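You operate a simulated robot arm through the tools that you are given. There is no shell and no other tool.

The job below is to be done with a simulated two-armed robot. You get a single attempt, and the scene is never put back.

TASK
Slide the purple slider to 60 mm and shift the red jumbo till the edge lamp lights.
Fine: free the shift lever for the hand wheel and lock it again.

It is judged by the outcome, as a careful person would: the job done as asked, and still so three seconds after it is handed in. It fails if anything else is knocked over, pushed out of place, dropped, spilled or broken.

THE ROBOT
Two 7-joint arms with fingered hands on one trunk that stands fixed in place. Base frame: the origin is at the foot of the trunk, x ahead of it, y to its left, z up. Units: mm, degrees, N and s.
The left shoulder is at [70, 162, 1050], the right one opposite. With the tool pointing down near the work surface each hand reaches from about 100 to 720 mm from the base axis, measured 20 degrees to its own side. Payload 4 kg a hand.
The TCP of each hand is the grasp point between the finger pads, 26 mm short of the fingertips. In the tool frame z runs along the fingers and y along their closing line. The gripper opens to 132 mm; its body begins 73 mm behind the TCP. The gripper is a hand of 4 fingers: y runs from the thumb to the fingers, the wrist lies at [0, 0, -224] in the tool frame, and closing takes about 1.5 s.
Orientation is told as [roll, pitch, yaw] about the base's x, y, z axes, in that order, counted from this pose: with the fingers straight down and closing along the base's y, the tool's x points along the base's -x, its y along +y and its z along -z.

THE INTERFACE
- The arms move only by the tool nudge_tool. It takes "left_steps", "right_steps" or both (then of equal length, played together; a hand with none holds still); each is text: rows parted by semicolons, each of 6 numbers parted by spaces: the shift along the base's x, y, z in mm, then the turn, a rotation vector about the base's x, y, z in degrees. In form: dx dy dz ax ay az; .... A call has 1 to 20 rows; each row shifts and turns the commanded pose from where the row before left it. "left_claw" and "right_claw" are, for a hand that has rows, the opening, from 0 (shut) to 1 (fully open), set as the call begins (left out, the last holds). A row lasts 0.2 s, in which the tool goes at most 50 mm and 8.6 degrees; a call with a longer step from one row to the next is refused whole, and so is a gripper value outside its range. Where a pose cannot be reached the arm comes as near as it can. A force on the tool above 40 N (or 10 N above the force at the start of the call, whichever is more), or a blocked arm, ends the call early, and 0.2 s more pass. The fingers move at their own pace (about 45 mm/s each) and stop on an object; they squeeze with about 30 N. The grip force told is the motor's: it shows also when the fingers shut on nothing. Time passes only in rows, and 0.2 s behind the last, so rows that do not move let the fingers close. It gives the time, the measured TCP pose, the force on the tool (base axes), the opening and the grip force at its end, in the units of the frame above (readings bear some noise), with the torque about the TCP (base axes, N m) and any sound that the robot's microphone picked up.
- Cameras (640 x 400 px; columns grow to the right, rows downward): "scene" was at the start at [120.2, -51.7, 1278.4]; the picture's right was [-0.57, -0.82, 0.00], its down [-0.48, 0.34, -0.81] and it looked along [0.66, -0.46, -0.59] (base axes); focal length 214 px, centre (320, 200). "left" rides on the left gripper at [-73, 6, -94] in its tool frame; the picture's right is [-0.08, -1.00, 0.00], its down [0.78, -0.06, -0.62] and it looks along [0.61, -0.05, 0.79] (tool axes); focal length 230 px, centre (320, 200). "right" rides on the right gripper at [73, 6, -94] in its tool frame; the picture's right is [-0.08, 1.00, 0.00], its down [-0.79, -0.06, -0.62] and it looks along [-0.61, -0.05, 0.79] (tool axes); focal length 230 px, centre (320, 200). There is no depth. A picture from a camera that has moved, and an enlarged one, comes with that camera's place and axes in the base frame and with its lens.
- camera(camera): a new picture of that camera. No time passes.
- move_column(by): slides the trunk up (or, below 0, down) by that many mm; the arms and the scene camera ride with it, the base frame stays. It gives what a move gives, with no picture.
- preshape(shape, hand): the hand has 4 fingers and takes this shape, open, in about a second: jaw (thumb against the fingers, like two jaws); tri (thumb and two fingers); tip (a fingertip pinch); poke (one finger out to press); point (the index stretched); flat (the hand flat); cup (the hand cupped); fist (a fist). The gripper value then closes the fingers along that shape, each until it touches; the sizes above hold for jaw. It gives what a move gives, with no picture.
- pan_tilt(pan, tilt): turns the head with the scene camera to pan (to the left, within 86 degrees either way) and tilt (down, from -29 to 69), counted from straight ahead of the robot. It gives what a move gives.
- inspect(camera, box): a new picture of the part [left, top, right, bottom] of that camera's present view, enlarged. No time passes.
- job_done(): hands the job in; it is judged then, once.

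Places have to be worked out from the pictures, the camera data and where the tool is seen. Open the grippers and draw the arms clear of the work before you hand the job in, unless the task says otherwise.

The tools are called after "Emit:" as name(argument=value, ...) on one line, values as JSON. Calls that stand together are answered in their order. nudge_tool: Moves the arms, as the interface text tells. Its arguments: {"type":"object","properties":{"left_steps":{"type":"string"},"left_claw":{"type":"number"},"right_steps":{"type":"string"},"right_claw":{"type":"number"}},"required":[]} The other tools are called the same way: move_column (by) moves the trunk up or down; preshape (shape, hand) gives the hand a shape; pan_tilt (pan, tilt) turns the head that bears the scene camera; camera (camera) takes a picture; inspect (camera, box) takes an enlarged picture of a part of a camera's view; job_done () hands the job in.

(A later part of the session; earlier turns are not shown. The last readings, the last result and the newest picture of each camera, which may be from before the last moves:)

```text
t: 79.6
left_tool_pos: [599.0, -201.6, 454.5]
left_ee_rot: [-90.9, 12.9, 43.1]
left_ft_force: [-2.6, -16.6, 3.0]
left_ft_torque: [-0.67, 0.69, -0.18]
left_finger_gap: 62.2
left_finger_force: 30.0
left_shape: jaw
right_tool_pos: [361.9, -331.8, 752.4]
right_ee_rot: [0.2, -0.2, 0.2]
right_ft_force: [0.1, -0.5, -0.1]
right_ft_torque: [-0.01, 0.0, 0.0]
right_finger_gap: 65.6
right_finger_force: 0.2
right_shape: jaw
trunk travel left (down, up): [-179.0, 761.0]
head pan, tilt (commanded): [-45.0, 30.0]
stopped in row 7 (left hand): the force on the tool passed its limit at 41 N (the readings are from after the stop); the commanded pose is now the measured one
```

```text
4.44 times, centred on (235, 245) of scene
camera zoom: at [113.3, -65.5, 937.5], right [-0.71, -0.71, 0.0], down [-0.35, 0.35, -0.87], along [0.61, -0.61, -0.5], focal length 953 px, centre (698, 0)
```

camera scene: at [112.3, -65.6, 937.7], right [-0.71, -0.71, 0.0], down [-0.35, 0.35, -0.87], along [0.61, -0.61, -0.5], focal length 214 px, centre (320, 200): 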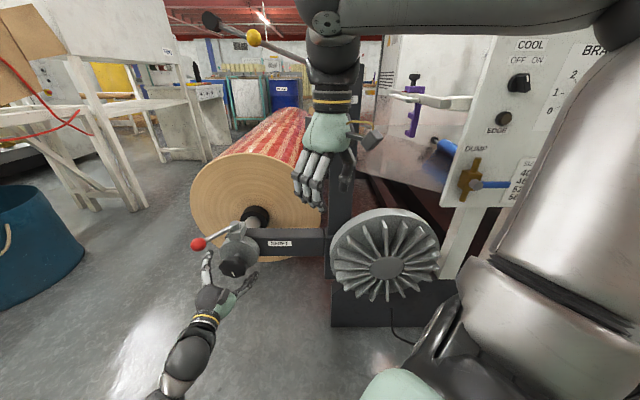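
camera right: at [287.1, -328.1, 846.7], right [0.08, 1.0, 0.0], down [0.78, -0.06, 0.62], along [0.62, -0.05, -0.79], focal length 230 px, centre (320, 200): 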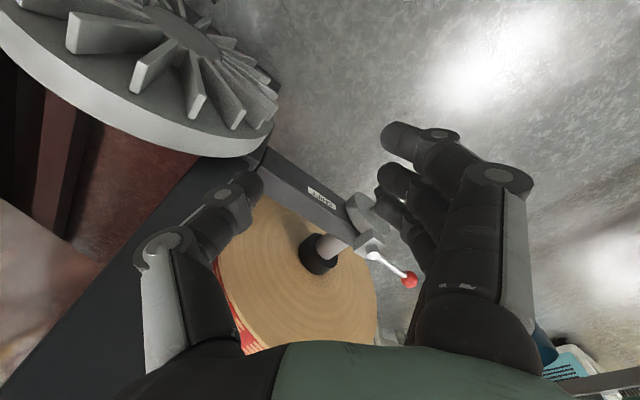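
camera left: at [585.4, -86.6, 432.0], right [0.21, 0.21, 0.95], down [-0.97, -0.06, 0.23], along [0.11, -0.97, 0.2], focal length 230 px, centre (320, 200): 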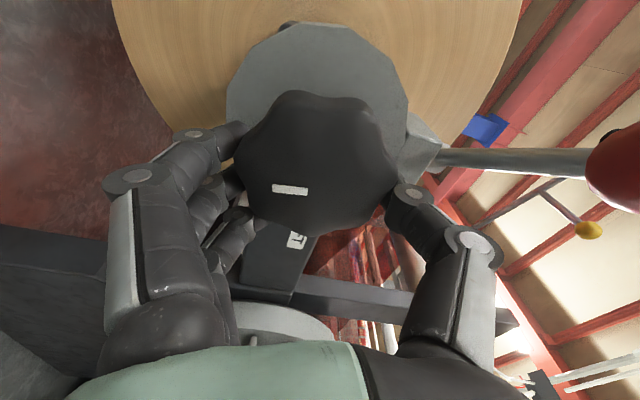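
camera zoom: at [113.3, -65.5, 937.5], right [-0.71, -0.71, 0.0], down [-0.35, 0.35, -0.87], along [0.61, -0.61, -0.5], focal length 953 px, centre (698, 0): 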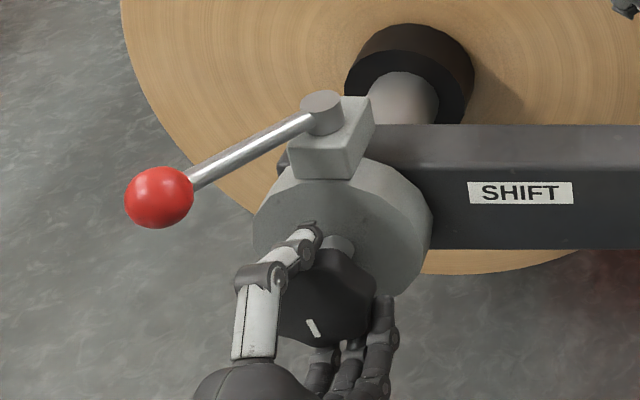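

The wheel did not follow this time: it is still held, so the lever is probably not fully freed. I open, back away from the knob, and prepare to push the lever further round.

Emit:
nudge_tool(left_steps="0 0 0 0 0 0; 0 0 0 0 0 0; 0 0 0 0 0 0; 0 0 0 0 0 0; 0 0 0 0 0 0; 4 4 -2 0 0 0; -12 12 0 0 0 0; -12 12 0 0 0 0; -12 12 0 0 0 0; -12 12 0 4.6 -4.6 0; -12 12 0 4.6 -4.6 0; 0 0 0 0 0 0", left_claw=0.9)

Emit:
camera(camera="left")

Emit:
inspect(camera="scene", box=[190, 200, 280, 290])

```text
t: 82.2
left_tool_pos: [543.8, -134.7, 451.0]
left_ee_rot: [-90.3, -0.3, 43.6]
left_ft_force: [0.4, -0.2, 1.2]
left_ft_torque: [-0.05, -0.01, -0.01]
left_finger_gap: 118.4
left_finger_force: 0.0
left_shape: jaw
right_tool_pos: [359.7, -332.4, 753.6]
right_ee_rot: [0.1, -0.2, 0.1]
right_ft_force: [0.9, -0.8, -0.2]
right_ft_torque: [0.0, 0.0, 0.0]
right_finger_gap: 65.5
right_finger_force: 0.0
right_shape: jaw
trunk travel left (down, up): [-179.0, 761.0]
head pan, tilt (commanded): [-45.0, 30.0]
```

```text
taken
camera left: at [532.2, -18.5, 445.2], right [0.05, 0.05, 1.0], down [-0.99, -0.1, 0.05], along [0.1, -0.99, 0.05], focal length 230 px, centre (320, 200)
```

left: 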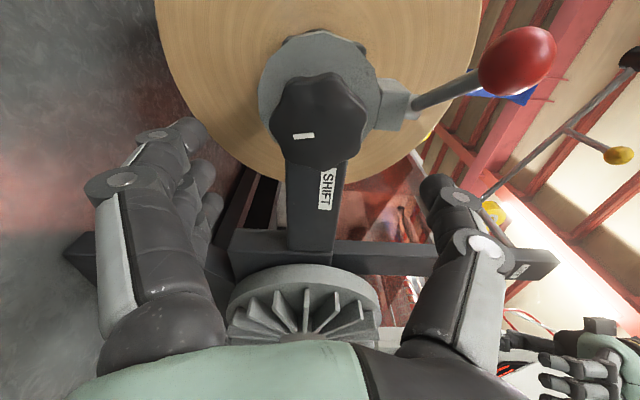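

```text
4.44 times, centred on (235, 245) of scene
camera zoom: at [112.3, -65.5, 937.7], right [-0.71, -0.71, 0.0], down [-0.35, 0.35, -0.87], along [0.61, -0.61, -0.5], focal length 953 px, centre (698, 0)
```

zoom: 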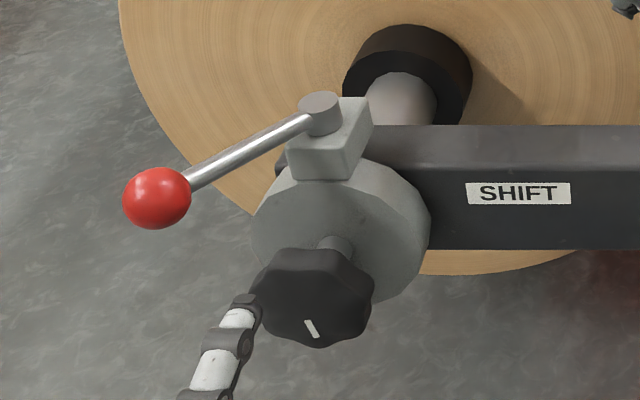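

I close the hand into a bundle and move it left and up beside the lever's ball, to push it further to the right.

Emit:
nudge_tool(left_steps="24 24 0 0 0 1.4; 24 24 0 0 0 0; 24 24 0 0 0 0; 24 24 0 0 0 0; 0 0 28 0 0 0; 0 0 28 0 0 0; 0 0 28 0 0 0; 0 0 27 0 0 0; 0 0 0 0 0 0", left_claw=0.0)

Emit:
camera(camera="left")

Emit:
inspect(camera="scene", box=[110, 180, 290, 320])

```text
t: 84.2
left_tool_pos: [639.6, -38.1, 561.9]
left_ee_rot: [-90.1, -0.3, 45.0]
left_ft_force: [-0.3, 0.4, 0.4]
left_ft_torque: [-0.01, -0.02, 0.01]
left_finger_gap: 0.1
left_finger_force: 29.4
left_shape: jaw
right_tool_pos: [358.9, -332.8, 753.5]
right_ee_rot: [0.1, -0.2, 0.1]
right_ft_force: [-0.2, -0.1, -0.5]
right_ft_torque: [-0.03, 0.01, 0.02]
right_finger_gap: 65.6
right_finger_force: 0.1
right_shape: jaw
trunk travel left (down, up): [-179.0, 761.0]
head pan, tilt (commanded): [-45.0, 30.0]
```

```text
taken
camera left: at [625.6, 78.6, 557.6], right [0.05, 0.06, 1.0], down [-0.99, -0.12, 0.05], along [0.12, -0.99, 0.05], focal length 230 px, centre (320, 200)
```

left: 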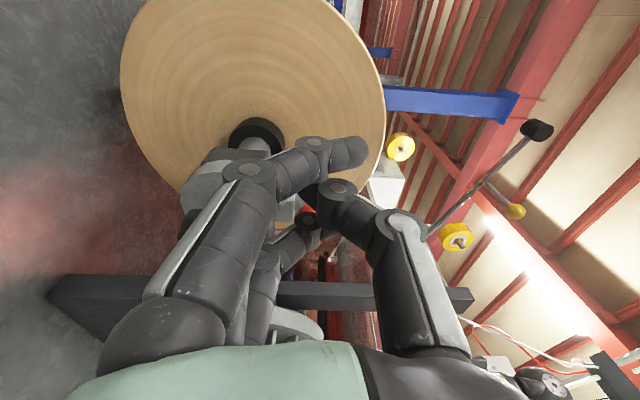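

```text
2.86 times, centred on (200, 250) of scene
camera zoom: at [112.3, -65.5, 937.7], right [-0.71, -0.71, 0.0], down [-0.35, 0.35, -0.87], along [0.61, -0.61, -0.5], focal length 613 px, centre (663, 57)
```

zoom: 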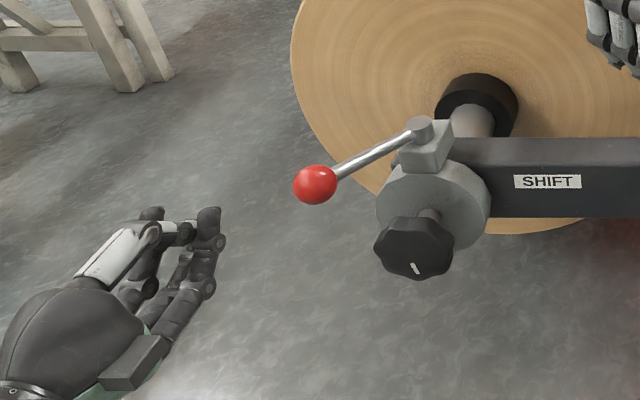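

I move forward so the finger bundle is level with the ball, then push rightward gently.

Emit:
nudge_tool(left_steps="14 -14 0 0 0 0; 14 -14 0 0 0 0; 14 -14 0 0 0 0; -7 -7 0 0 0 0; -7 -7 0 0 0 0; -5 -5 0 0 0 0; 0 0 0 0 0 0", left_claw=0.0)

Emit:
inspect(camera="scene", box=[110, 180, 290, 320])

```text
t: 85.8
left_tool_pos: [663.6, -100.7, 562.3]
left_ee_rot: [-90.3, -0.3, 45.0]
left_ft_force: [0.3, -0.8, -0.7]
left_ft_torque: [-0.02, -0.02, 0.01]
left_finger_gap: 0.0
left_finger_force: 29.9
left_shape: jaw
right_tool_pos: [360.1, -332.1, 754.5]
right_ee_rot: [0.1, -0.3, 0.1]
right_ft_force: [0.0, -0.1, 0.0]
right_ft_torque: [0.04, -0.05, 0.02]
right_finger_gap: 65.4
right_finger_force: 0.0
right_shape: jaw
trunk travel left (down, up): [-179.0, 761.0]
head pan, tilt (commanded): [-45.0, 30.0]
```

```text
2.86 times, centred on (200, 250) of scene
camera zoom: at [112.3, -65.6, 937.7], right [-0.71, -0.71, 0.0], down [-0.35, 0.35, -0.87], along [0.61, -0.61, -0.5], focal length 613 px, centre (663, 57)
```

zoom: 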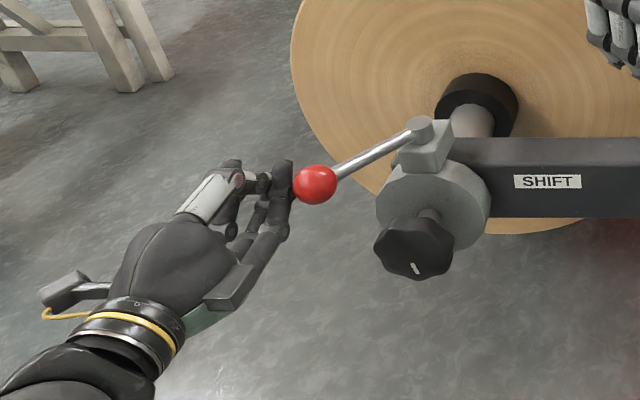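

The index side is at the ball. I push 12 mm to the right and read the force.

Emit:
nudge_tool(left_steps="-3 -3 0 0 0 0; -3 -3 0 0 0 0; -3 -3 0 0 0 0; 0 0 0 0 0 0", left_claw=0.0)

Emit:
inspect(camera="scene", box=[110, 180, 290, 320])

```text
t: 86.8
left_tool_pos: [660.3, -104.7, 560.7]
left_ee_rot: [-90.2, -0.3, 45.7]
left_ft_force: [21.5, 28.9, -1.5]
left_ft_torque: [0.03, -0.02, -0.08]
left_finger_gap: 0.0
left_finger_force: 30.0
left_shape: jaw
right_tool_pos: [360.6, -331.3, 752.6]
right_ee_rot: [0.0, -0.1, 0.1]
right_ft_force: [0.1, -0.4, 0.5]
right_ft_torque: [-0.01, -0.02, 0.01]
right_finger_gap: 65.6
right_finger_force: 0.0
right_shape: jaw
trunk travel left (down, up): [-179.0, 761.0]
head pan, tilt (commanded): [-45.0, 30.0]
```

```text
2.86 times, centred on (200, 250) of scene
camera zoom: at [114.2, -63.1, 937.7], right [-0.71, -0.71, 0.0], down [-0.36, 0.35, -0.87], along [0.61, -0.61, -0.5], focal length 613 px, centre (663, 57)
```

zoom: 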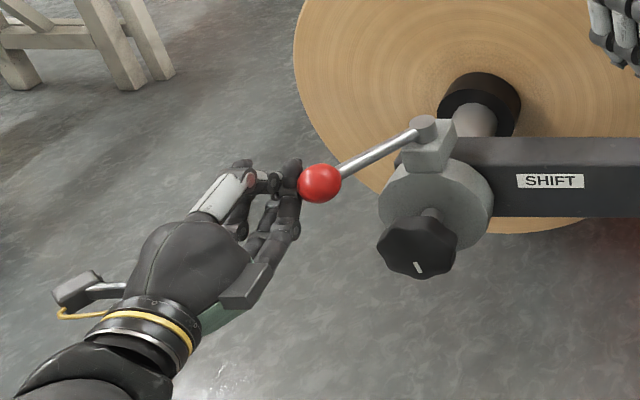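

The lever is on its stop (36 N and no motion), so it is fully freed. The wheel was probably just slipping or against its end clockwise; I back off from the ball and return to the wheel to try counter-clockwise.

Emit:
nudge_tool(left_steps="8 8 0 0 0 -0.7; 6 6 0 0 0 0; -17 17 0 0 0 0; -17 17 0 0 0 0; -17 17 0 0 0 0; 0 0 -28 0 0 0; 0 0 -28 0 0 0; 0 0 -28 0 0 0; 0 0 -27 0 0 0; -20 -20 0 0 0 0; -20 -20 0 0 0 0; -20 -20 0 0 0 0; -20 -20 0 0 0 0; 0 0 0 0 0 0", left_claw=0.9)

Emit:
camera(camera="left")

Emit:
inspect(camera="scene", box=[110, 180, 290, 320])

```text
t: 89.8
left_tool_pos: [536.0, -123.9, 451.1]
left_ee_rot: [-90.3, -0.2, 44.4]
left_ft_force: [0.0, -0.9, 0.7]
left_ft_torque: [-0.04, 0.04, 0.06]
left_finger_gap: 118.9
left_finger_force: 0.1
left_shape: jaw
right_tool_pos: [361.5, -332.5, 752.6]
right_ee_rot: [0.1, -0.2, 0.1]
right_ft_force: [-0.5, 0.6, 0.2]
right_ft_torque: [-0.02, -0.04, 0.0]
right_finger_gap: 65.4
right_finger_force: 0.0
right_shape: jaw
trunk travel left (down, up): [-179.0, 761.0]
head pan, tilt (commanded): [-45.0, 30.0]
```

```text
taken
camera left: at [522.8, -6.8, 446.0], right [0.05, 0.05, 1.0], down [-0.99, -0.11, 0.05], along [0.11, -0.99, 0.05], focal length 230 px, centre (320, 200)
```

left: 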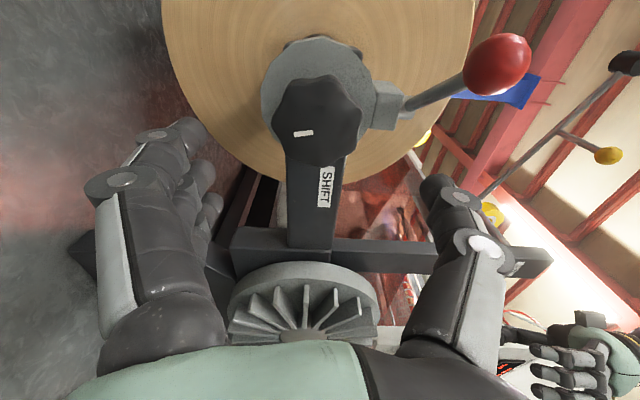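

```text
2.86 times, centred on (200, 250) of scene
camera zoom: at [112.3, -65.6, 937.7], right [-0.71, -0.71, 0.0], down [-0.35, 0.35, -0.87], along [0.61, -0.61, -0.5], focal length 613 px, centre (663, 57)
```

zoom: 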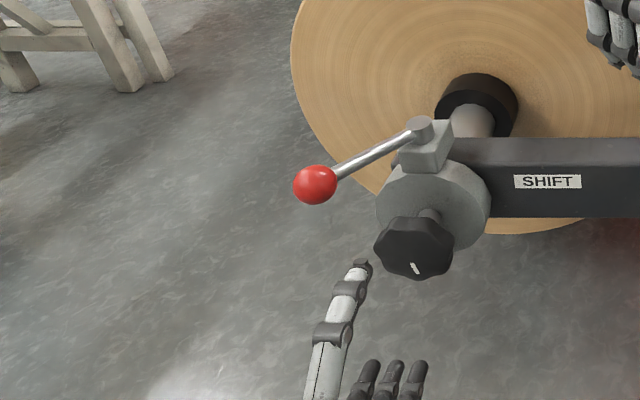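

The lever has stayed at its free stop. I roll the hand to -45°, go back onto the knob with the same square position as before, and close.

Emit:
nudge_tool(left_steps="1 1 0 5.3 -5.3 0.6; 0 0 0 5.3 -5.3 0; 0 0 0 5.3 -5.3 0; 0 0 0 5.3 -5.3 0; 0 0 0 5.3 -5.3 0; 0 0 0 5.3 -5.3 0; 14 -14 -0.2 0 0 0; 14 -14 -0.2 0 0 0; 14 -14 -0.2 0 0 0; 14 -14 -0.2 0 0 0; 14 -14 -0.2 0 0 0; 0 0 0 0 0 0", left_claw=0.9)

Emit:
nudge_tool(left_steps="0 0 0 0 0 0; 0 0 0 0 0 0; 0 0 0 0 0 0; 0 0 0 0 0 0; 0 0 0 0 0 0; 0 0 0 0 0 0", left_claw=0.0)

Emit:
camera(camera="left")

```text
t: 92.4
left_tool_pos: [609.2, -192.9, 450.0]
left_ee_rot: [-90.2, -45.4, 44.9]
left_ft_force: [-0.7, 0.4, 0.1]
left_ft_torque: [-0.01, -0.01, -0.02]
left_finger_gap: 118.6
left_finger_force: 0.1
left_shape: jaw
right_tool_pos: [360.8, -332.3, 752.9]
right_ee_rot: [0.2, -0.2, 0.1]
right_ft_force: [-0.1, -0.5, -0.3]
right_ft_torque: [0.02, 0.03, 0.0]
right_finger_gap: 65.5
right_finger_force: 0.1
right_shape: jaw
trunk travel left (down, up): [-179.0, 761.0]
head pan, tilt (commanded): [-45.0, 30.0]
```

```text
t: 93.8
left_tool_pos: [607.9, -191.7, 449.9]
left_ee_rot: [-90.2, -45.3, 44.9]
left_ft_force: [0.2, -0.9, 1.6]
left_ft_torque: [-0.03, 0.03, 0.06]
left_finger_gap: 65.3
left_finger_force: 30.4
left_shape: jaw
right_tool_pos: [360.0, -332.8, 753.2]
right_ee_rot: [0.1, -0.2, 0.1]
right_ft_force: [-0.2, -0.6, 0.3]
right_ft_torque: [-0.01, 0.0, 0.0]
right_finger_gap: 65.2
right_finger_force: 0.1
right_shape: jaw
trunk travel left (down, up): [-179.0, 761.0]
head pan, tilt (commanded): [-45.0, 30.0]
```

```text
taken
camera left: at [582.4, -88.6, 498.8], right [-0.47, -0.46, 0.76], down [-0.86, 0.02, -0.52], along [0.22, -0.89, -0.4], focal length 230 px, centre (320, 200)
```

left: 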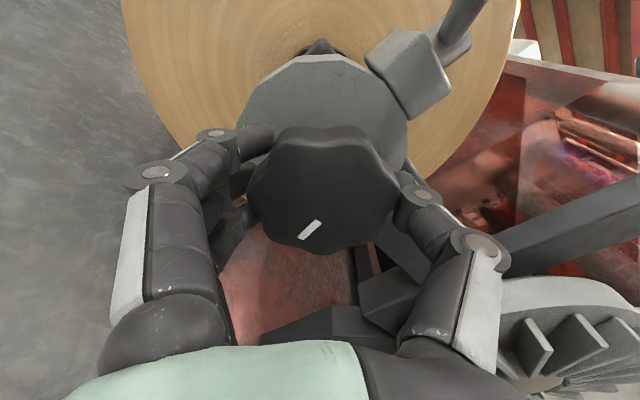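

A square, centred grip again. I turn counter-clockwise 30° and compare the mark.

Emit:
nudge_tool(left_steps="0 0 0 -3.5 3.5 0; 0 0 0 -3.5 3.5 0; 0 0 0 -3.5 3.5 0; 0 0 0 -3.5 3.5 0; 0 0 0 -3.5 3.5 0; 0 0 0 -3.5 3.5 0; 0 0 0 0 0 0", left_claw=0.0)

Emit:
camera(camera="left")

Emit:
inspect(camera="scene", box=[190, 200, 280, 290])

```text
t: 95.4
left_tool_pos: [609.0, -192.9, 449.1]
left_ee_rot: [-90.1, -15.5, 44.9]
left_ft_force: [-0.9, -2.4, -6.1]
left_ft_torque: [0.12, 0.09, -0.02]
left_finger_gap: 64.8
left_finger_force: 30.0
left_shape: jaw
right_tool_pos: [361.0, -333.1, 753.1]
right_ee_rot: [0.3, -0.2, 0.1]
right_ft_force: [-0.6, -0.3, -0.7]
right_ft_torque: [-0.02, 0.02, 0.0]
right_finger_gap: 65.3
right_finger_force: 0.1
right_shape: jaw
trunk travel left (down, up): [-179.0, 761.0]
head pan, tilt (commanded): [-45.0, 30.0]
```

```text
taken
camera left: at [594.1, -77.1, 463.6], right [-0.14, -0.13, 0.98], down [-0.98, -0.11, -0.15], along [0.13, -0.99, -0.12], focal length 230 px, centre (320, 200)
```

left: 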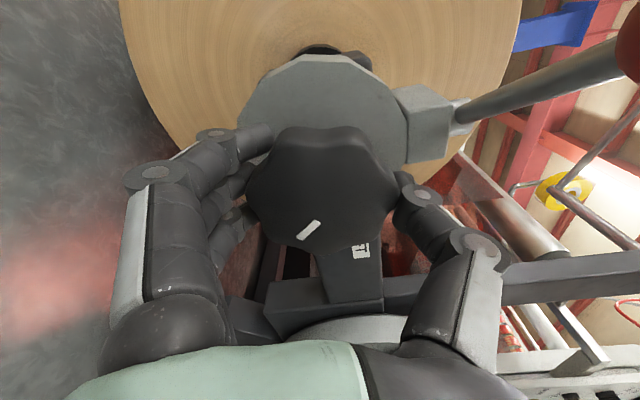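

```text
4.44 times, centred on (235, 245) of scene
camera zoom: at [112.9, -66.0, 937.6], right [-0.71, -0.71, 0.0], down [-0.35, 0.35, -0.87], along [0.61, -0.61, -0.5], focal length 953 px, centre (698, 0)
```

zoom: 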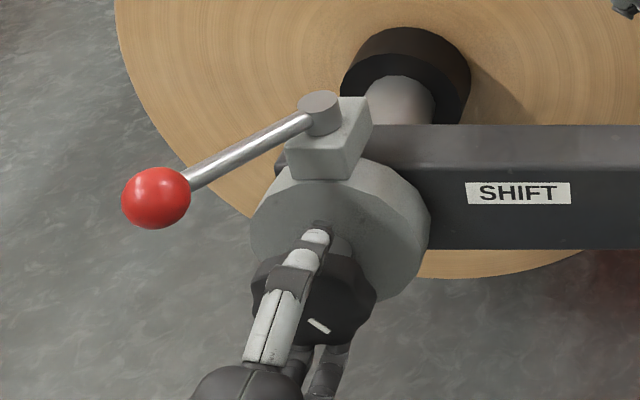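

Counter-clockwise works: the mark follows the hand with almost no torque, and the collar has moved slightly toward the robot – the needed direction. I go on another 30° and check the lamp.

Emit:
nudge_tool(left_steps="0 0 0 -3.5 3.5 0; 0 0 0 -3.5 3.5 0; 0 0 0 -3.5 3.5 0; 0 0 0 -3.5 3.5 0; 0 0 0 -3.5 3.5 0; 0 0 0 -3.5 3.5 0; 0 0 0 0 0 0", left_claw=0.0)

Emit:
inspect(camera="scene", box=[190, 200, 280, 290])

Emit:
inspect(camera="scene", box=[395, 80, 525, 160])

```text
t: 97.0
left_tool_pos: [608.4, -194.1, 448.5]
left_ee_rot: [-90.1, 14.2, 44.9]
left_ft_force: [-2.2, -4.6, -9.2]
left_ft_torque: [0.18, 0.17, -0.13]
left_finger_gap: 65.2
left_finger_force: 30.5
left_shape: jaw
right_tool_pos: [360.0, -333.4, 752.8]
right_ee_rot: [0.2, -0.1, 0.1]
right_ft_force: [0.7, 0.5, 0.6]
right_ft_torque: [-0.02, 0.0, -0.01]
right_finger_gap: 65.4
right_finger_force: 0.1
right_shape: jaw
trunk travel left (down, up): [-179.0, 761.0]
head pan, tilt (commanded): [-45.0, 30.0]
```

```text
4.44 times, centred on (235, 245) of scene
camera zoom: at [113.1, -66.1, 937.5], right [-0.71, -0.71, 0.0], down [-0.35, 0.35, -0.87], along [0.61, -0.61, -0.5], focal length 953 px, centre (698, 0)
```

zoom: 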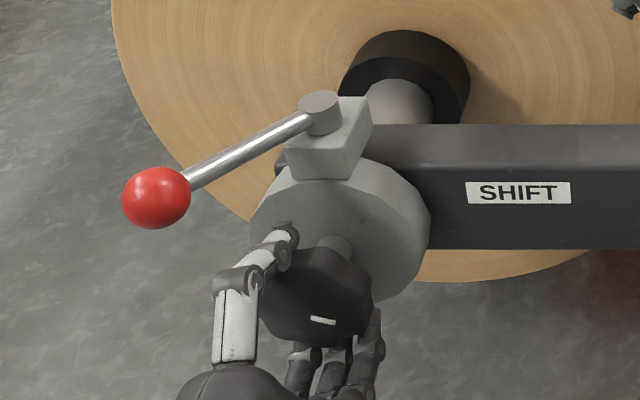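

```text
4.92 times, centred on (460, 120) of scene
camera zoom: at [113.1, -66.1, 937.5], right [-0.71, -0.71, 0.0], down [-0.35, 0.35, -0.87], along [0.61, -0.61, -0.5], focal length 1056 px, centre (-369, 594)
```

zoom: 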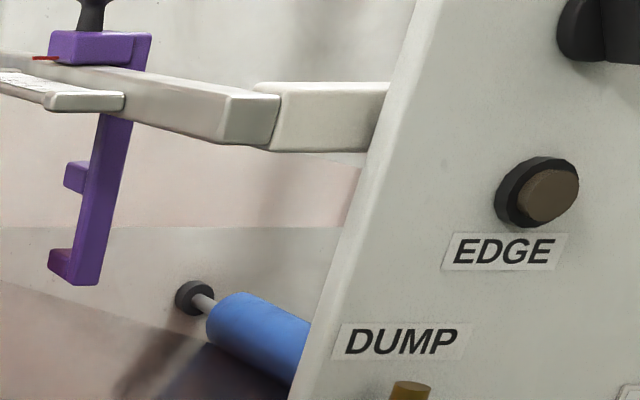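

Lamp still dark; the roll moves about 0.15 mm per degree, so it should be close now. I continue in small 8° steps, checking the lamp each time.

Emit:
nudge_tool(left_steps="0 0 0 -2.8 2.8 0; 0 0 0 -2.8 2.8 0; 0 0 0 0 0 0", left_claw=0.0)

Emit:
inspect(camera="scene", box=[395, 80, 525, 160])

Emit:
nudge_tool(left_steps="0 0 0 -2.8 2.8 0; 0 0 0 -2.8 2.8 0; 0 0 0 0 0 0", left_claw=0.0)

Emit:
inspect(camera="scene", box=[395, 80, 525, 160])

```text
t: 97.8
left_tool_pos: [608.7, -192.0, 449.5]
left_ee_rot: [-90.2, 22.1, 44.9]
left_ft_force: [-4.2, -5.7, -10.9]
left_ft_torque: [0.23, 0.16, -0.18]
left_finger_gap: 64.8
left_finger_force: 30.4
left_shape: jaw
right_tool_pos: [361.9, -333.7, 752.7]
right_ee_rot: [0.1, -0.1, 0.1]
right_ft_force: [1.4, 0.3, 0.4]
right_ft_torque: [0.0, -0.02, -0.02]
right_finger_gap: 65.4
right_finger_force: 0.0
right_shape: jaw
trunk travel left (down, up): [-179.0, 761.0]
head pan, tilt (commanded): [-45.0, 30.0]
```

```text
4.92 times, centred on (460, 120) of scene
camera zoom: at [113.0, -66.1, 937.6], right [-0.71, -0.71, 0.0], down [-0.35, 0.35, -0.87], along [0.61, -0.61, -0.5], focal length 1056 px, centre (-369, 594)
```

zoom: 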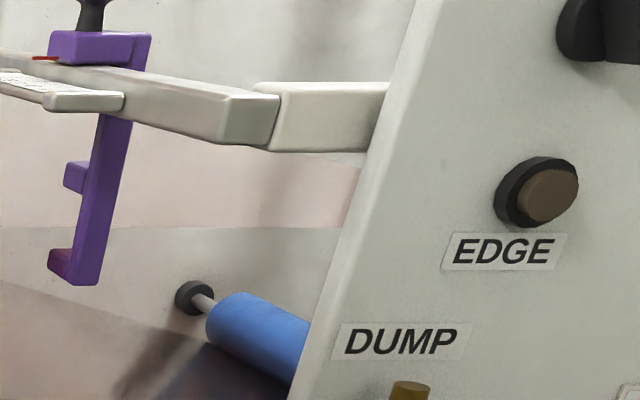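

```text
t: 98.6
left_tool_pos: [609.3, -193.9, 448.4]
left_ee_rot: [-90.1, 30.0, 45.1]
left_ft_force: [-2.7, -7.5, -10.7]
left_ft_torque: [0.24, 0.17, -0.17]
left_finger_gap: 65.2
left_finger_force: 30.2
left_shape: jaw
right_tool_pos: [361.0, -333.2, 753.3]
right_ee_rot: [0.3, -0.1, 0.2]
right_ft_force: [-0.5, 0.6, -0.1]
right_ft_torque: [0.01, 0.01, 0.0]
right_finger_gap: 65.3
right_finger_force: 0.1
right_shape: jaw
trunk travel left (down, up): [-179.0, 761.0]
head pan, tilt (commanded): [-45.0, 30.0]
```

```text
4.92 times, centred on (460, 120) of scene
camera zoom: at [113.1, -66.3, 937.5], right [-0.71, -0.71, 0.0], down [-0.35, 0.35, -0.87], along [0.61, -0.61, -0.5], focal length 1056 px, centre (-369, 594)
```

zoom: 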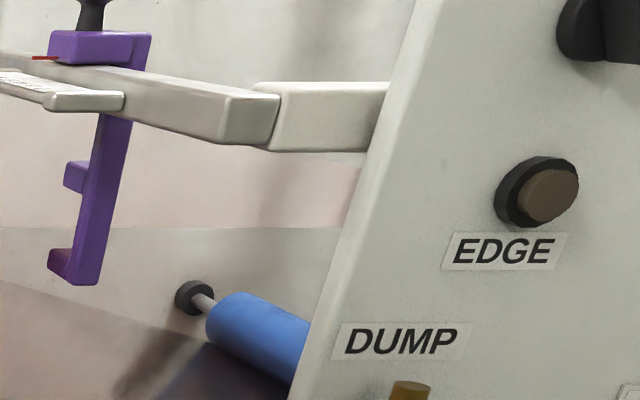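

Still dark at 76° of turn. I go on in 8° steps.

Emit:
nudge_tool(left_steps="0 0 0 -2.8 2.8 0; 0 0 0 -2.8 2.8 0; 0 0 0 0 0 0", left_claw=0.0)

Emit:
inspect(camera="scene", box=[395, 80, 525, 160])

Emit:
nudge_tool(left_steps="0 0 0 -2.8 2.8 0; 0 0 0 -2.8 2.8 0; 0 0 0 0 0 0", left_claw=0.0)

Emit:
inspect(camera="scene", box=[395, 80, 525, 160])

Emit:
inspect(camera="scene", box=[190, 200, 280, 290])

```text
t: 99.4
left_tool_pos: [608.4, -193.0, 449.5]
left_ee_rot: [-90.2, 37.9, 44.9]
left_ft_force: [-4.5, -6.4, -11.0]
left_ft_torque: [0.27, 0.14, -0.25]
left_finger_gap: 64.8
left_finger_force: 30.0
left_shape: jaw
right_tool_pos: [362.4, -332.5, 753.0]
right_ee_rot: [0.2, -0.1, 0.1]
right_ft_force: [-0.2, 0.3, 0.5]
right_ft_torque: [-0.02, 0.02, -0.02]
right_finger_gap: 65.5
right_finger_force: 0.0
right_shape: jaw
trunk travel left (down, up): [-179.0, 761.0]
head pan, tilt (commanded): [-45.0, 30.0]
```

```text
4.92 times, centred on (460, 120) of scene
camera zoom: at [113.0, -66.2, 937.6], right [-0.71, -0.71, 0.0], down [-0.35, 0.35, -0.87], along [0.61, -0.61, -0.5], focal length 1056 px, centre (-369, 594)
```

zoom: 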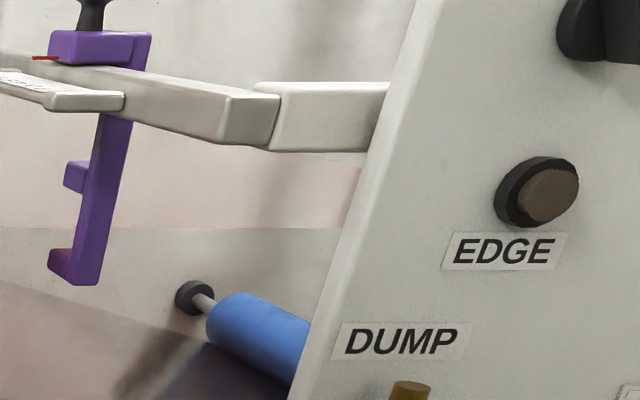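

```text
t: 100.2
left_tool_pos: [609.5, -193.6, 448.2]
left_ee_rot: [-90.3, 45.8, 44.9]
left_ft_force: [-5.4, -6.1, -13.7]
left_ft_torque: [0.24, 0.14, -0.28]
left_finger_gap: 65.0
left_finger_force: 30.3
left_shape: jaw
right_tool_pos: [361.1, -333.5, 752.9]
right_ee_rot: [0.2, -0.1, 0.1]
right_ft_force: [0.1, -0.7, 0.1]
right_ft_torque: [0.01, -0.01, 0.03]
right_finger_gap: 65.6
right_finger_force: 0.1
right_shape: jaw
trunk travel left (down, up): [-179.0, 761.0]
head pan, tilt (commanded): [-45.0, 30.0]
```

```text
4.92 times, centred on (460, 120) of scene
camera zoom: at [113.1, -66.3, 937.5], right [-0.71, -0.71, 0.0], down [-0.35, 0.35, -0.87], along [0.61, -0.61, -0.5], focal length 1056 px, centre (-369, 594)
```

zoom: 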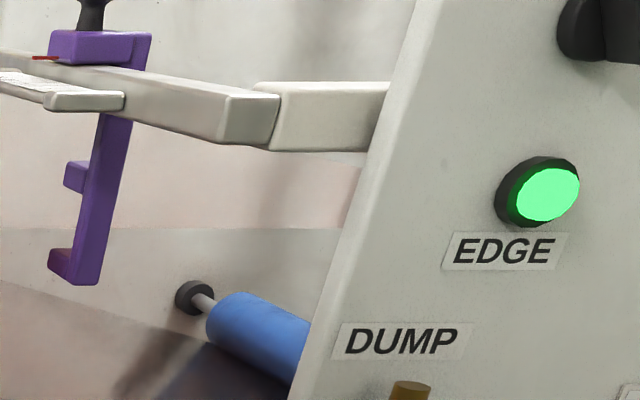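

```text
4.44 times, centred on (235, 245) of scene
camera zoom: at [113.1, -66.3, 937.5], right [-0.71, -0.71, 0.0], down [-0.35, 0.35, -0.87], along [0.61, -0.61, -0.5], focal length 953 px, centre (698, 0)
```

zoom: 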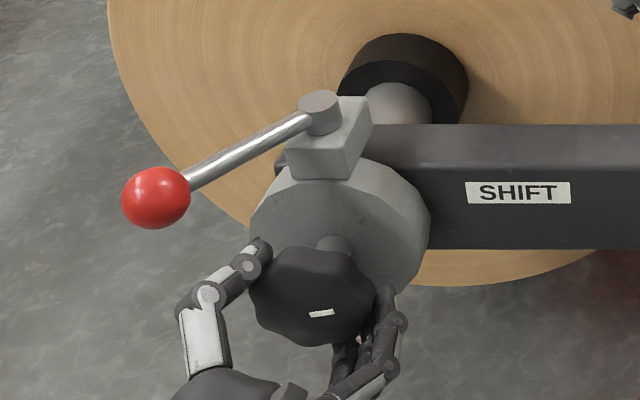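

The EDGE lamp has lit green. I turn just 3° more to be a little inside the window and check it stays lit.

Emit:
nudge_tool(left_steps="0 0 0 -2.1 2.1 0; 0 0 0 0 0 0; 0 0 0 0 0 0", left_claw=0.0)

Emit:
inspect(camera="scene", box=[395, 80, 525, 160])

```text
t: 101.0
left_tool_pos: [608.4, -193.6, 449.1]
left_ee_rot: [-90.1, 48.8, 45.0]
left_ft_force: [-4.7, -7.3, -11.2]
left_ft_torque: [0.33, 0.12, -0.26]
left_finger_gap: 65.0
left_finger_force: 29.6
left_shape: jaw
right_tool_pos: [360.8, -333.2, 751.7]
right_ee_rot: [0.1, -0.1, 0.1]
right_ft_force: [-0.3, 0.6, 0.5]
right_ft_torque: [0.02, 0.03, -0.02]
right_finger_gap: 65.3
right_finger_force: 0.0
right_shape: jaw
trunk travel left (down, up): [-179.0, 761.0]
head pan, tilt (commanded): [-45.0, 30.0]
```

```text
4.92 times, centred on (460, 120) of scene
camera zoom: at [113.1, -66.3, 937.5], right [-0.71, -0.71, 0.0], down [-0.35, 0.35, -0.87], along [0.61, -0.61, -0.5], focal length 1056 px, centre (-369, 594)
```

zoom: 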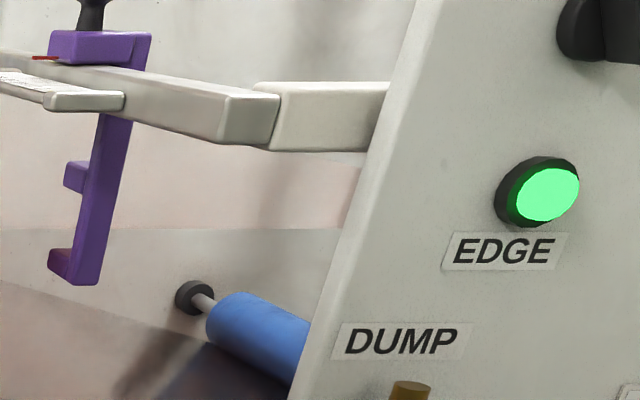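

Still lit. I open the hand without moving it, then check the lamp again before withdrawing.

Emit:
nudge_tool(left_steps="0 0 0 0 0 0; 0 0 0 0 0 0; 0 0 0 0 0 0; 0 0 0 0 0 0; 0 0 0 0 0 0; 0 0 0 0 0 0", left_claw=0.85)

Emit:
inspect(camera="scene", box=[395, 80, 525, 160])

Emit:
camera(camera="left")

```text
t: 102.4
left_tool_pos: [608.9, -192.6, 448.9]
left_ee_rot: [-90.5, 48.8, 44.8]
left_ft_force: [0.2, -0.8, 0.1]
left_ft_torque: [0.0, -0.03, -0.02]
left_finger_gap: 112.0
left_finger_force: 0.1
left_shape: jaw
right_tool_pos: [359.9, -333.6, 753.3]
right_ee_rot: [0.1, -0.2, 0.1]
right_ft_force: [-0.3, -0.2, -0.3]
right_ft_torque: [0.01, -0.01, 0.0]
right_finger_gap: 65.5
right_finger_force: 0.0
right_shape: jaw
trunk travel left (down, up): [-179.0, 761.0]
head pan, tilt (commanded): [-45.0, 30.0]
```

```text
4.92 times, centred on (460, 120) of scene
camera zoom: at [112.3, -65.6, 937.7], right [-0.71, -0.71, 0.0], down [-0.35, 0.35, -0.87], along [0.61, -0.61, -0.5], focal length 1056 px, centre (-369, 594)
```

zoom: 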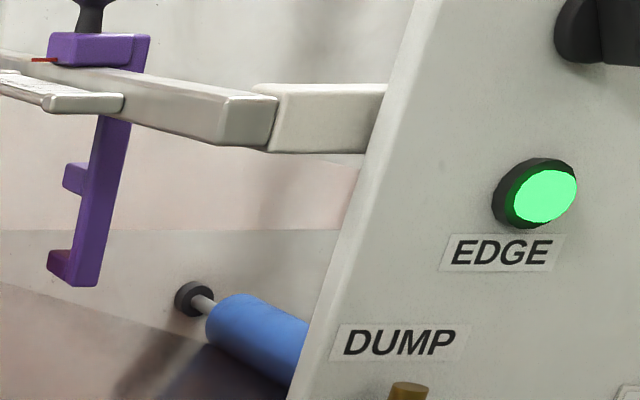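

```text
taken
camera left: at [573.5, -96.7, 391.3], right [0.56, 0.57, 0.6], down [-0.77, 0.1, 0.63], along [0.3, -0.82, 0.5], focal length 230 px, centre (320, 200)
```

left: 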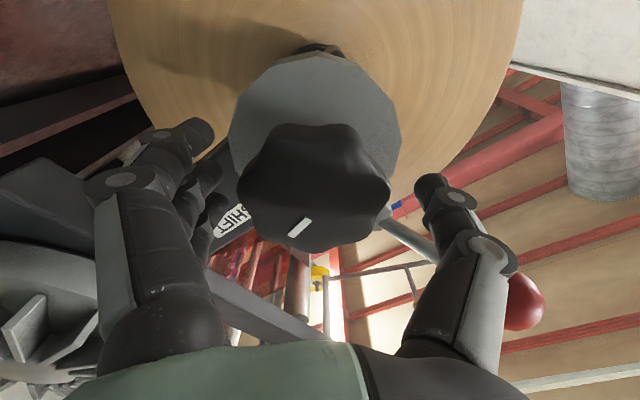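

The lamp stays lit with the hand released. Now I withdraw from the knob, turn thumb-up, close the hand and rise beside the lever to push it back to its locked place.

Emit:
nudge_tool(left_steps="-14 14 0 0 0 0; -14 14 0 0 0 0; -14 14 0 0 0 0; -14 14 0 5.3 -5.3 0; -14 14 0 5.3 -5.3 0; 0 0 0 5.3 -5.3 0; 0 0 0 5.3 -5.3 0; 0 0 0 5.3 -5.3 0; 0 0 0 5.3 -5.3 0; 0 0 0 2.7 -2.7 0; 0 0 0 0 0 0", left_claw=0.85)

Emit:
camera(camera="left")

Emit:
camera(camera="scene")

```text
t: 104.8
left_tool_pos: [539.4, -123.5, 451.7]
left_ee_rot: [-90.3, -0.1, 44.8]
left_ft_force: [-0.4, 0.6, 0.2]
left_ft_torque: [-0.01, -0.03, -0.01]
left_finger_gap: 112.1
left_finger_force: 0.0
left_shape: jaw
right_tool_pos: [360.0, -333.1, 752.0]
right_ee_rot: [0.1, -0.2, 0.1]
right_ft_force: [-0.1, 0.6, 0.2]
right_ft_torque: [-0.05, -0.01, 0.0]
right_finger_gap: 65.5
right_finger_force: 0.0
right_shape: jaw
trunk travel left (down, up): [-179.0, 761.0]
head pan, tilt (commanded): [-45.0, 30.0]
```

```text
taken
camera left: at [524.8, -6.3, 445.2], right [0.05, 0.06, 1.0], down [-0.99, -0.12, 0.06], along [0.12, -0.99, 0.05], focal length 230 px, centre (320, 200)
```

left: 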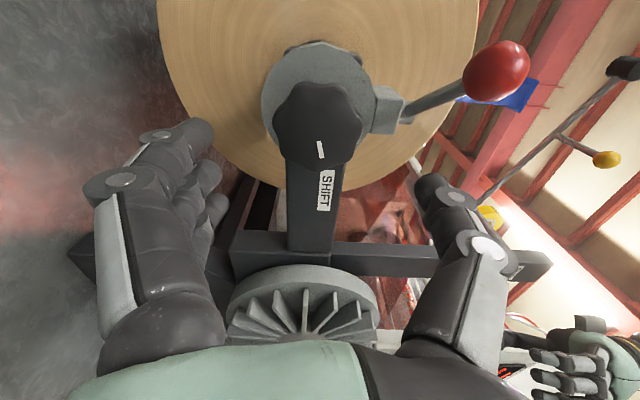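

```text
taken
camera scene: at [112.3, -65.6, 937.7], right [-0.71, -0.71, 0.0], down [-0.35, 0.35, -0.87], along [0.61, -0.61, -0.5], focal length 214 px, centre (320, 200)
```

scene: 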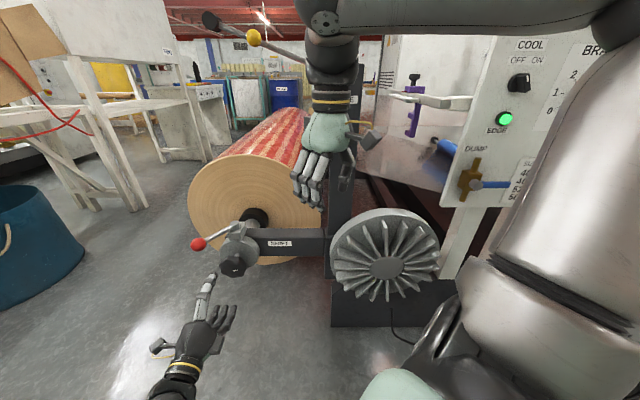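

The lamp stays green. I close the hand, rise to the ball's height to the right of it, and move forward.

Emit:
nudge_tool(left_steps="-1 -1 27.5 0 0 0; -1 -1 27.5 0 0 0; -1 -1 27.5 0 0 0; -1 -1 27.5 0 0 0; 0 0 0 0 0 0; 0 0 0 0 0 0; 0 0 0 0 0 0; 0 0 0 0 0 0", left_claw=0.0)

Emit:
camera(camera="left")

Emit:
inspect(camera="scene", box=[110, 180, 290, 320])

```text
t: 106.6
left_tool_pos: [534.6, -126.0, 560.6]
left_ee_rot: [-90.3, 0.0, 44.9]
left_ft_force: [-0.2, 1.0, -0.7]
left_ft_torque: [-0.03, -0.02, 0.0]
left_finger_gap: 0.1
left_finger_force: 30.0
left_shape: jaw
right_tool_pos: [359.4, -332.1, 752.7]
right_ee_rot: [0.0, -0.3, 0.1]
right_ft_force: [-0.2, -0.3, -0.2]
right_ft_torque: [0.04, -0.03, 0.0]
right_finger_gap: 65.2
right_finger_force: 0.1
right_shape: jaw
trunk travel left (down, up): [-179.0, 761.0]
head pan, tilt (commanded): [-45.0, 30.0]
```

```text
taken
camera left: at [520.3, -9.4, 554.0], right [0.05, 0.06, 1.0], down [-0.99, -0.12, 0.06], along [0.12, -0.99, 0.05], focal length 230 px, centre (320, 200)
```

left: 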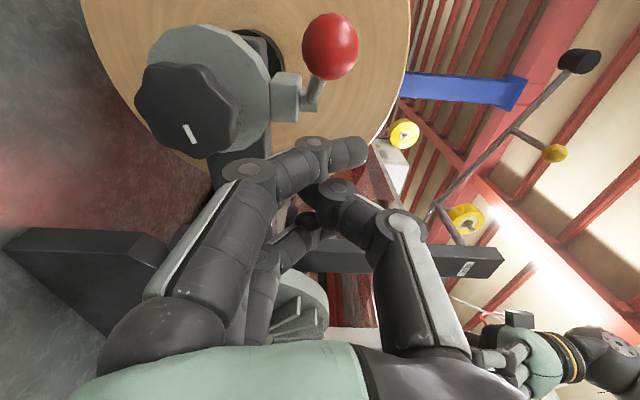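

```text
2.86 times, centred on (200, 250) of scene
camera zoom: at [112.3, -65.6, 937.7], right [-0.71, -0.71, 0.0], down [-0.35, 0.35, -0.87], along [0.61, -0.61, -0.5], focal length 613 px, centre (663, 57)
```

zoom: 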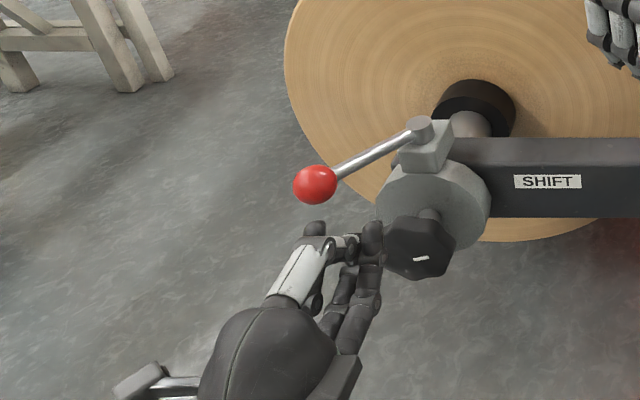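

I move forward 63 mm so the finger bundle sits just right of the ball.

Emit:
nudge_tool(left_steps="11.1 -11.1 0.3 0 0 0; 11.1 -11.1 0.3 0 0 0; 11.1 -11.1 0.3 0 0 0; 11.1 -11.1 0.3 0 0 0; 0 0 0 0 0 0", left_claw=0.0)

Emit:
camera(camera="left")

Emit:
inspect(camera="scene", box=[110, 180, 290, 320])

```text
t: 107.8
left_tool_pos: [580.0, -171.5, 561.6]
left_ee_rot: [-90.3, 0.0, 44.9]
left_ft_force: [-0.3, 0.4, 0.7]
left_ft_torque: [0.0, 0.0, 0.01]
left_finger_gap: 0.2
left_finger_force: 30.3
left_shape: jaw
right_tool_pos: [361.1, -331.9, 753.5]
right_ee_rot: [0.0, -0.1, 0.1]
right_ft_force: [-0.2, 0.0, 0.0]
right_ft_torque: [-0.01, 0.01, -0.03]
right_finger_gap: 65.4
right_finger_force: 0.1
right_shape: jaw
trunk travel left (down, up): [-179.0, 761.0]
head pan, tilt (commanded): [-45.0, 30.0]
```

```text
taken
camera left: at [565.5, -54.3, 555.9], right [0.05, 0.06, 1.0], down [-0.99, -0.12, 0.06], along [0.12, -0.99, 0.05], focal length 230 px, centre (320, 200)
```

left: 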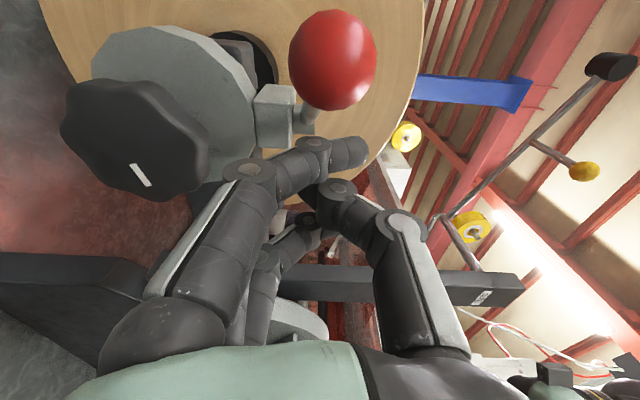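

```text
2.86 times, centred on (200, 250) of scene
camera zoom: at [112.3, -65.6, 937.7], right [-0.71, -0.71, 0.0], down [-0.35, 0.35, -0.87], along [0.61, -0.61, -0.5], focal length 613 px, centre (663, 57)
```

zoom: 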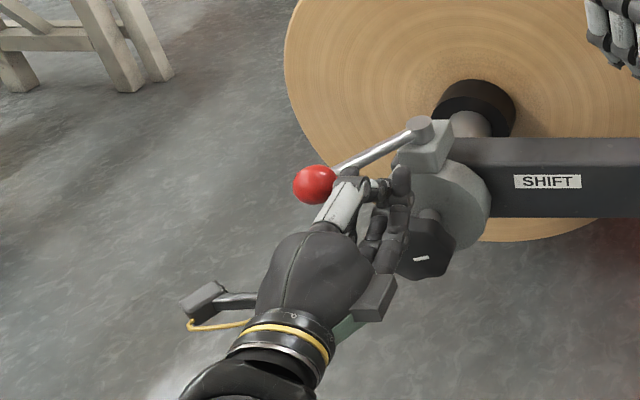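

The thumb side is right next to the ball. I push the lever back along its arc (left and away), first half, then check.

Emit:
nudge_tool(left_steps="7.6 4 0 0 0 0; 7.1 5.2 0 0 0 0; 7.1 5.2 0 0 0 0; 7 5.2 0 0 0 0; 8 3.8 0 0 0 0; 8 3.8 0 0 0 0; 8 3.7 0 0 0 0; 0 0 0 0 0 0", left_claw=0.0)

Emit:
camera(camera="left")

Emit:
inspect(camera="scene", box=[110, 180, 290, 320])

Emit:
inspect(camera="scene", box=[395, 80, 525, 160])

```text
t: 109.6
left_tool_pos: [632.8, -140.2, 563.7]
left_ee_rot: [-90.3, 0.0, 45.0]
left_ft_force: [0.1, -0.7, 1.4]
left_ft_torque: [-0.01, -0.03, 0.01]
left_finger_gap: 0.1
left_finger_force: 30.1
left_shape: jaw
right_tool_pos: [360.3, -333.3, 754.5]
right_ee_rot: [0.1, -0.3, 0.0]
right_ft_force: [-0.2, 0.0, 0.1]
right_ft_torque: [0.03, 0.0, 0.0]
right_finger_gap: 65.2
right_finger_force: 0.1
right_shape: jaw
trunk travel left (down, up): [-179.0, 761.0]
head pan, tilt (commanded): [-45.0, 30.0]
```

```text
taken
camera left: at [618.5, -22.8, 557.3], right [0.05, 0.06, 1.0], down [-0.99, -0.12, 0.06], along [0.12, -0.99, 0.05], focal length 230 px, centre (320, 200)
```

left: 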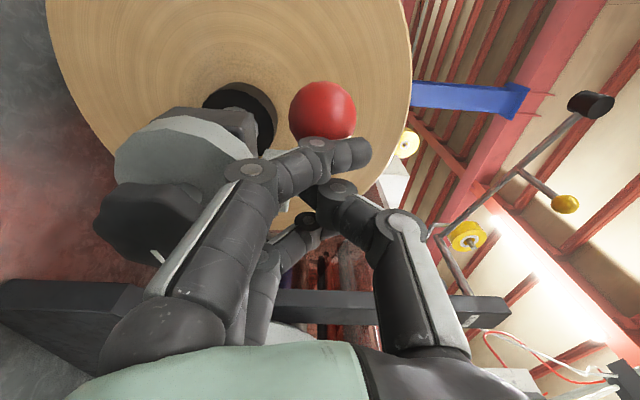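

```text
2.86 times, centred on (200, 250) of scene
camera zoom: at [112.2, -65.5, 937.8], right [-0.71, -0.71, 0.0], down [-0.35, 0.35, -0.87], along [0.61, -0.61, -0.5], focal length 613 px, centre (663, 57)
```

zoom: 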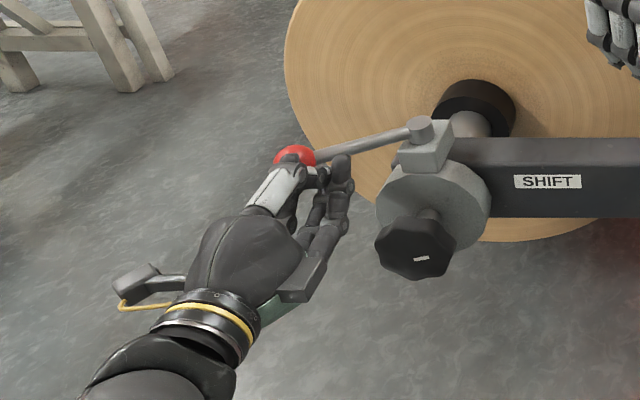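

```text
4.92 times, centred on (460, 120) of scene
camera zoom: at [112.2, -65.5, 937.8], right [-0.71, -0.71, 0.0], down [-0.35, 0.35, -0.87], along [0.61, -0.61, -0.5], focal length 1056 px, centre (-369, 594)
```

zoom: 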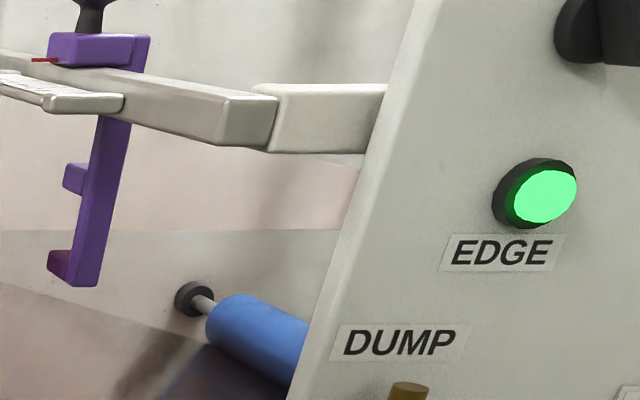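

The lever follows (about halfway) and the lamp stays lit. I continue the push along the arc.

Emit:
nudge_tool(left_steps="8.5 1.4 0 0 0 0; 8.5 1.4 0 0 0 0; 8.5 1.4 0 0 0 0; 7.9 -0.4 0 0 0 0; 7.9 -0.4 0 0 0 0; 7.9 -0.3 0 0 0 0; 0 0 0 0 0 0", left_claw=0.0)

Emit:
inspect(camera="scene", box=[110, 180, 290, 320])

Emit:
camera(camera="left")

```text
t: 111.2
left_tool_pos: [680.6, -138.0, 561.8]
left_ee_rot: [-90.4, 0.0, 44.9]
left_ft_force: [-0.7, 0.3, 0.7]
left_ft_torque: [-0.02, -0.01, 0.01]
left_finger_gap: 0.0
left_finger_force: 29.7
left_shape: jaw
right_tool_pos: [360.1, -333.1, 752.3]
right_ee_rot: [0.1, -0.2, 0.1]
right_ft_force: [-0.9, -0.2, 0.3]
right_ft_torque: [0.02, 0.01, -0.02]
right_finger_gap: 65.2
right_finger_force: 0.0
right_shape: jaw
trunk travel left (down, up): [-179.0, 761.0]
head pan, tilt (commanded): [-45.0, 30.0]
```

```text
2.86 times, centred on (200, 250) of scene
camera zoom: at [112.3, -65.6, 937.7], right [-0.71, -0.71, 0.0], down [-0.35, 0.35, -0.87], along [0.61, -0.61, -0.5], focal length 613 px, centre (663, 57)
```

zoom: 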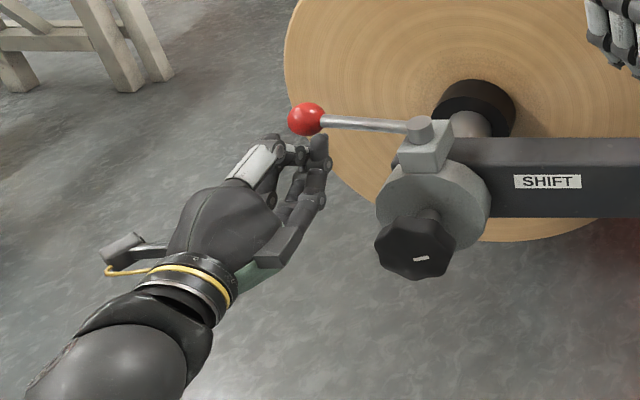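

```text
taken
camera left: at [666.8, -20.3, 556.2], right [0.05, 0.06, 1.0], down [-0.99, -0.12, 0.06], along [0.12, -0.99, 0.05], focal length 230 px, centre (320, 200)
```

left: 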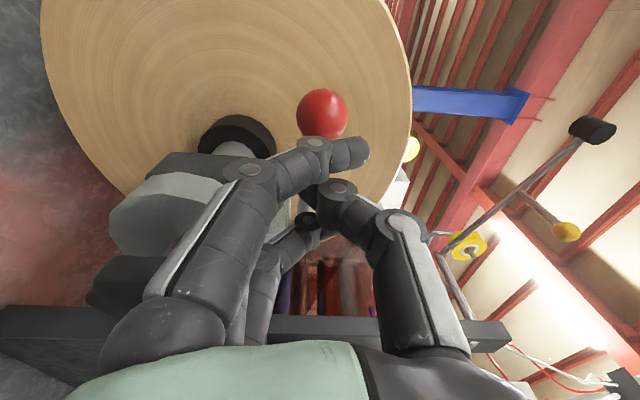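

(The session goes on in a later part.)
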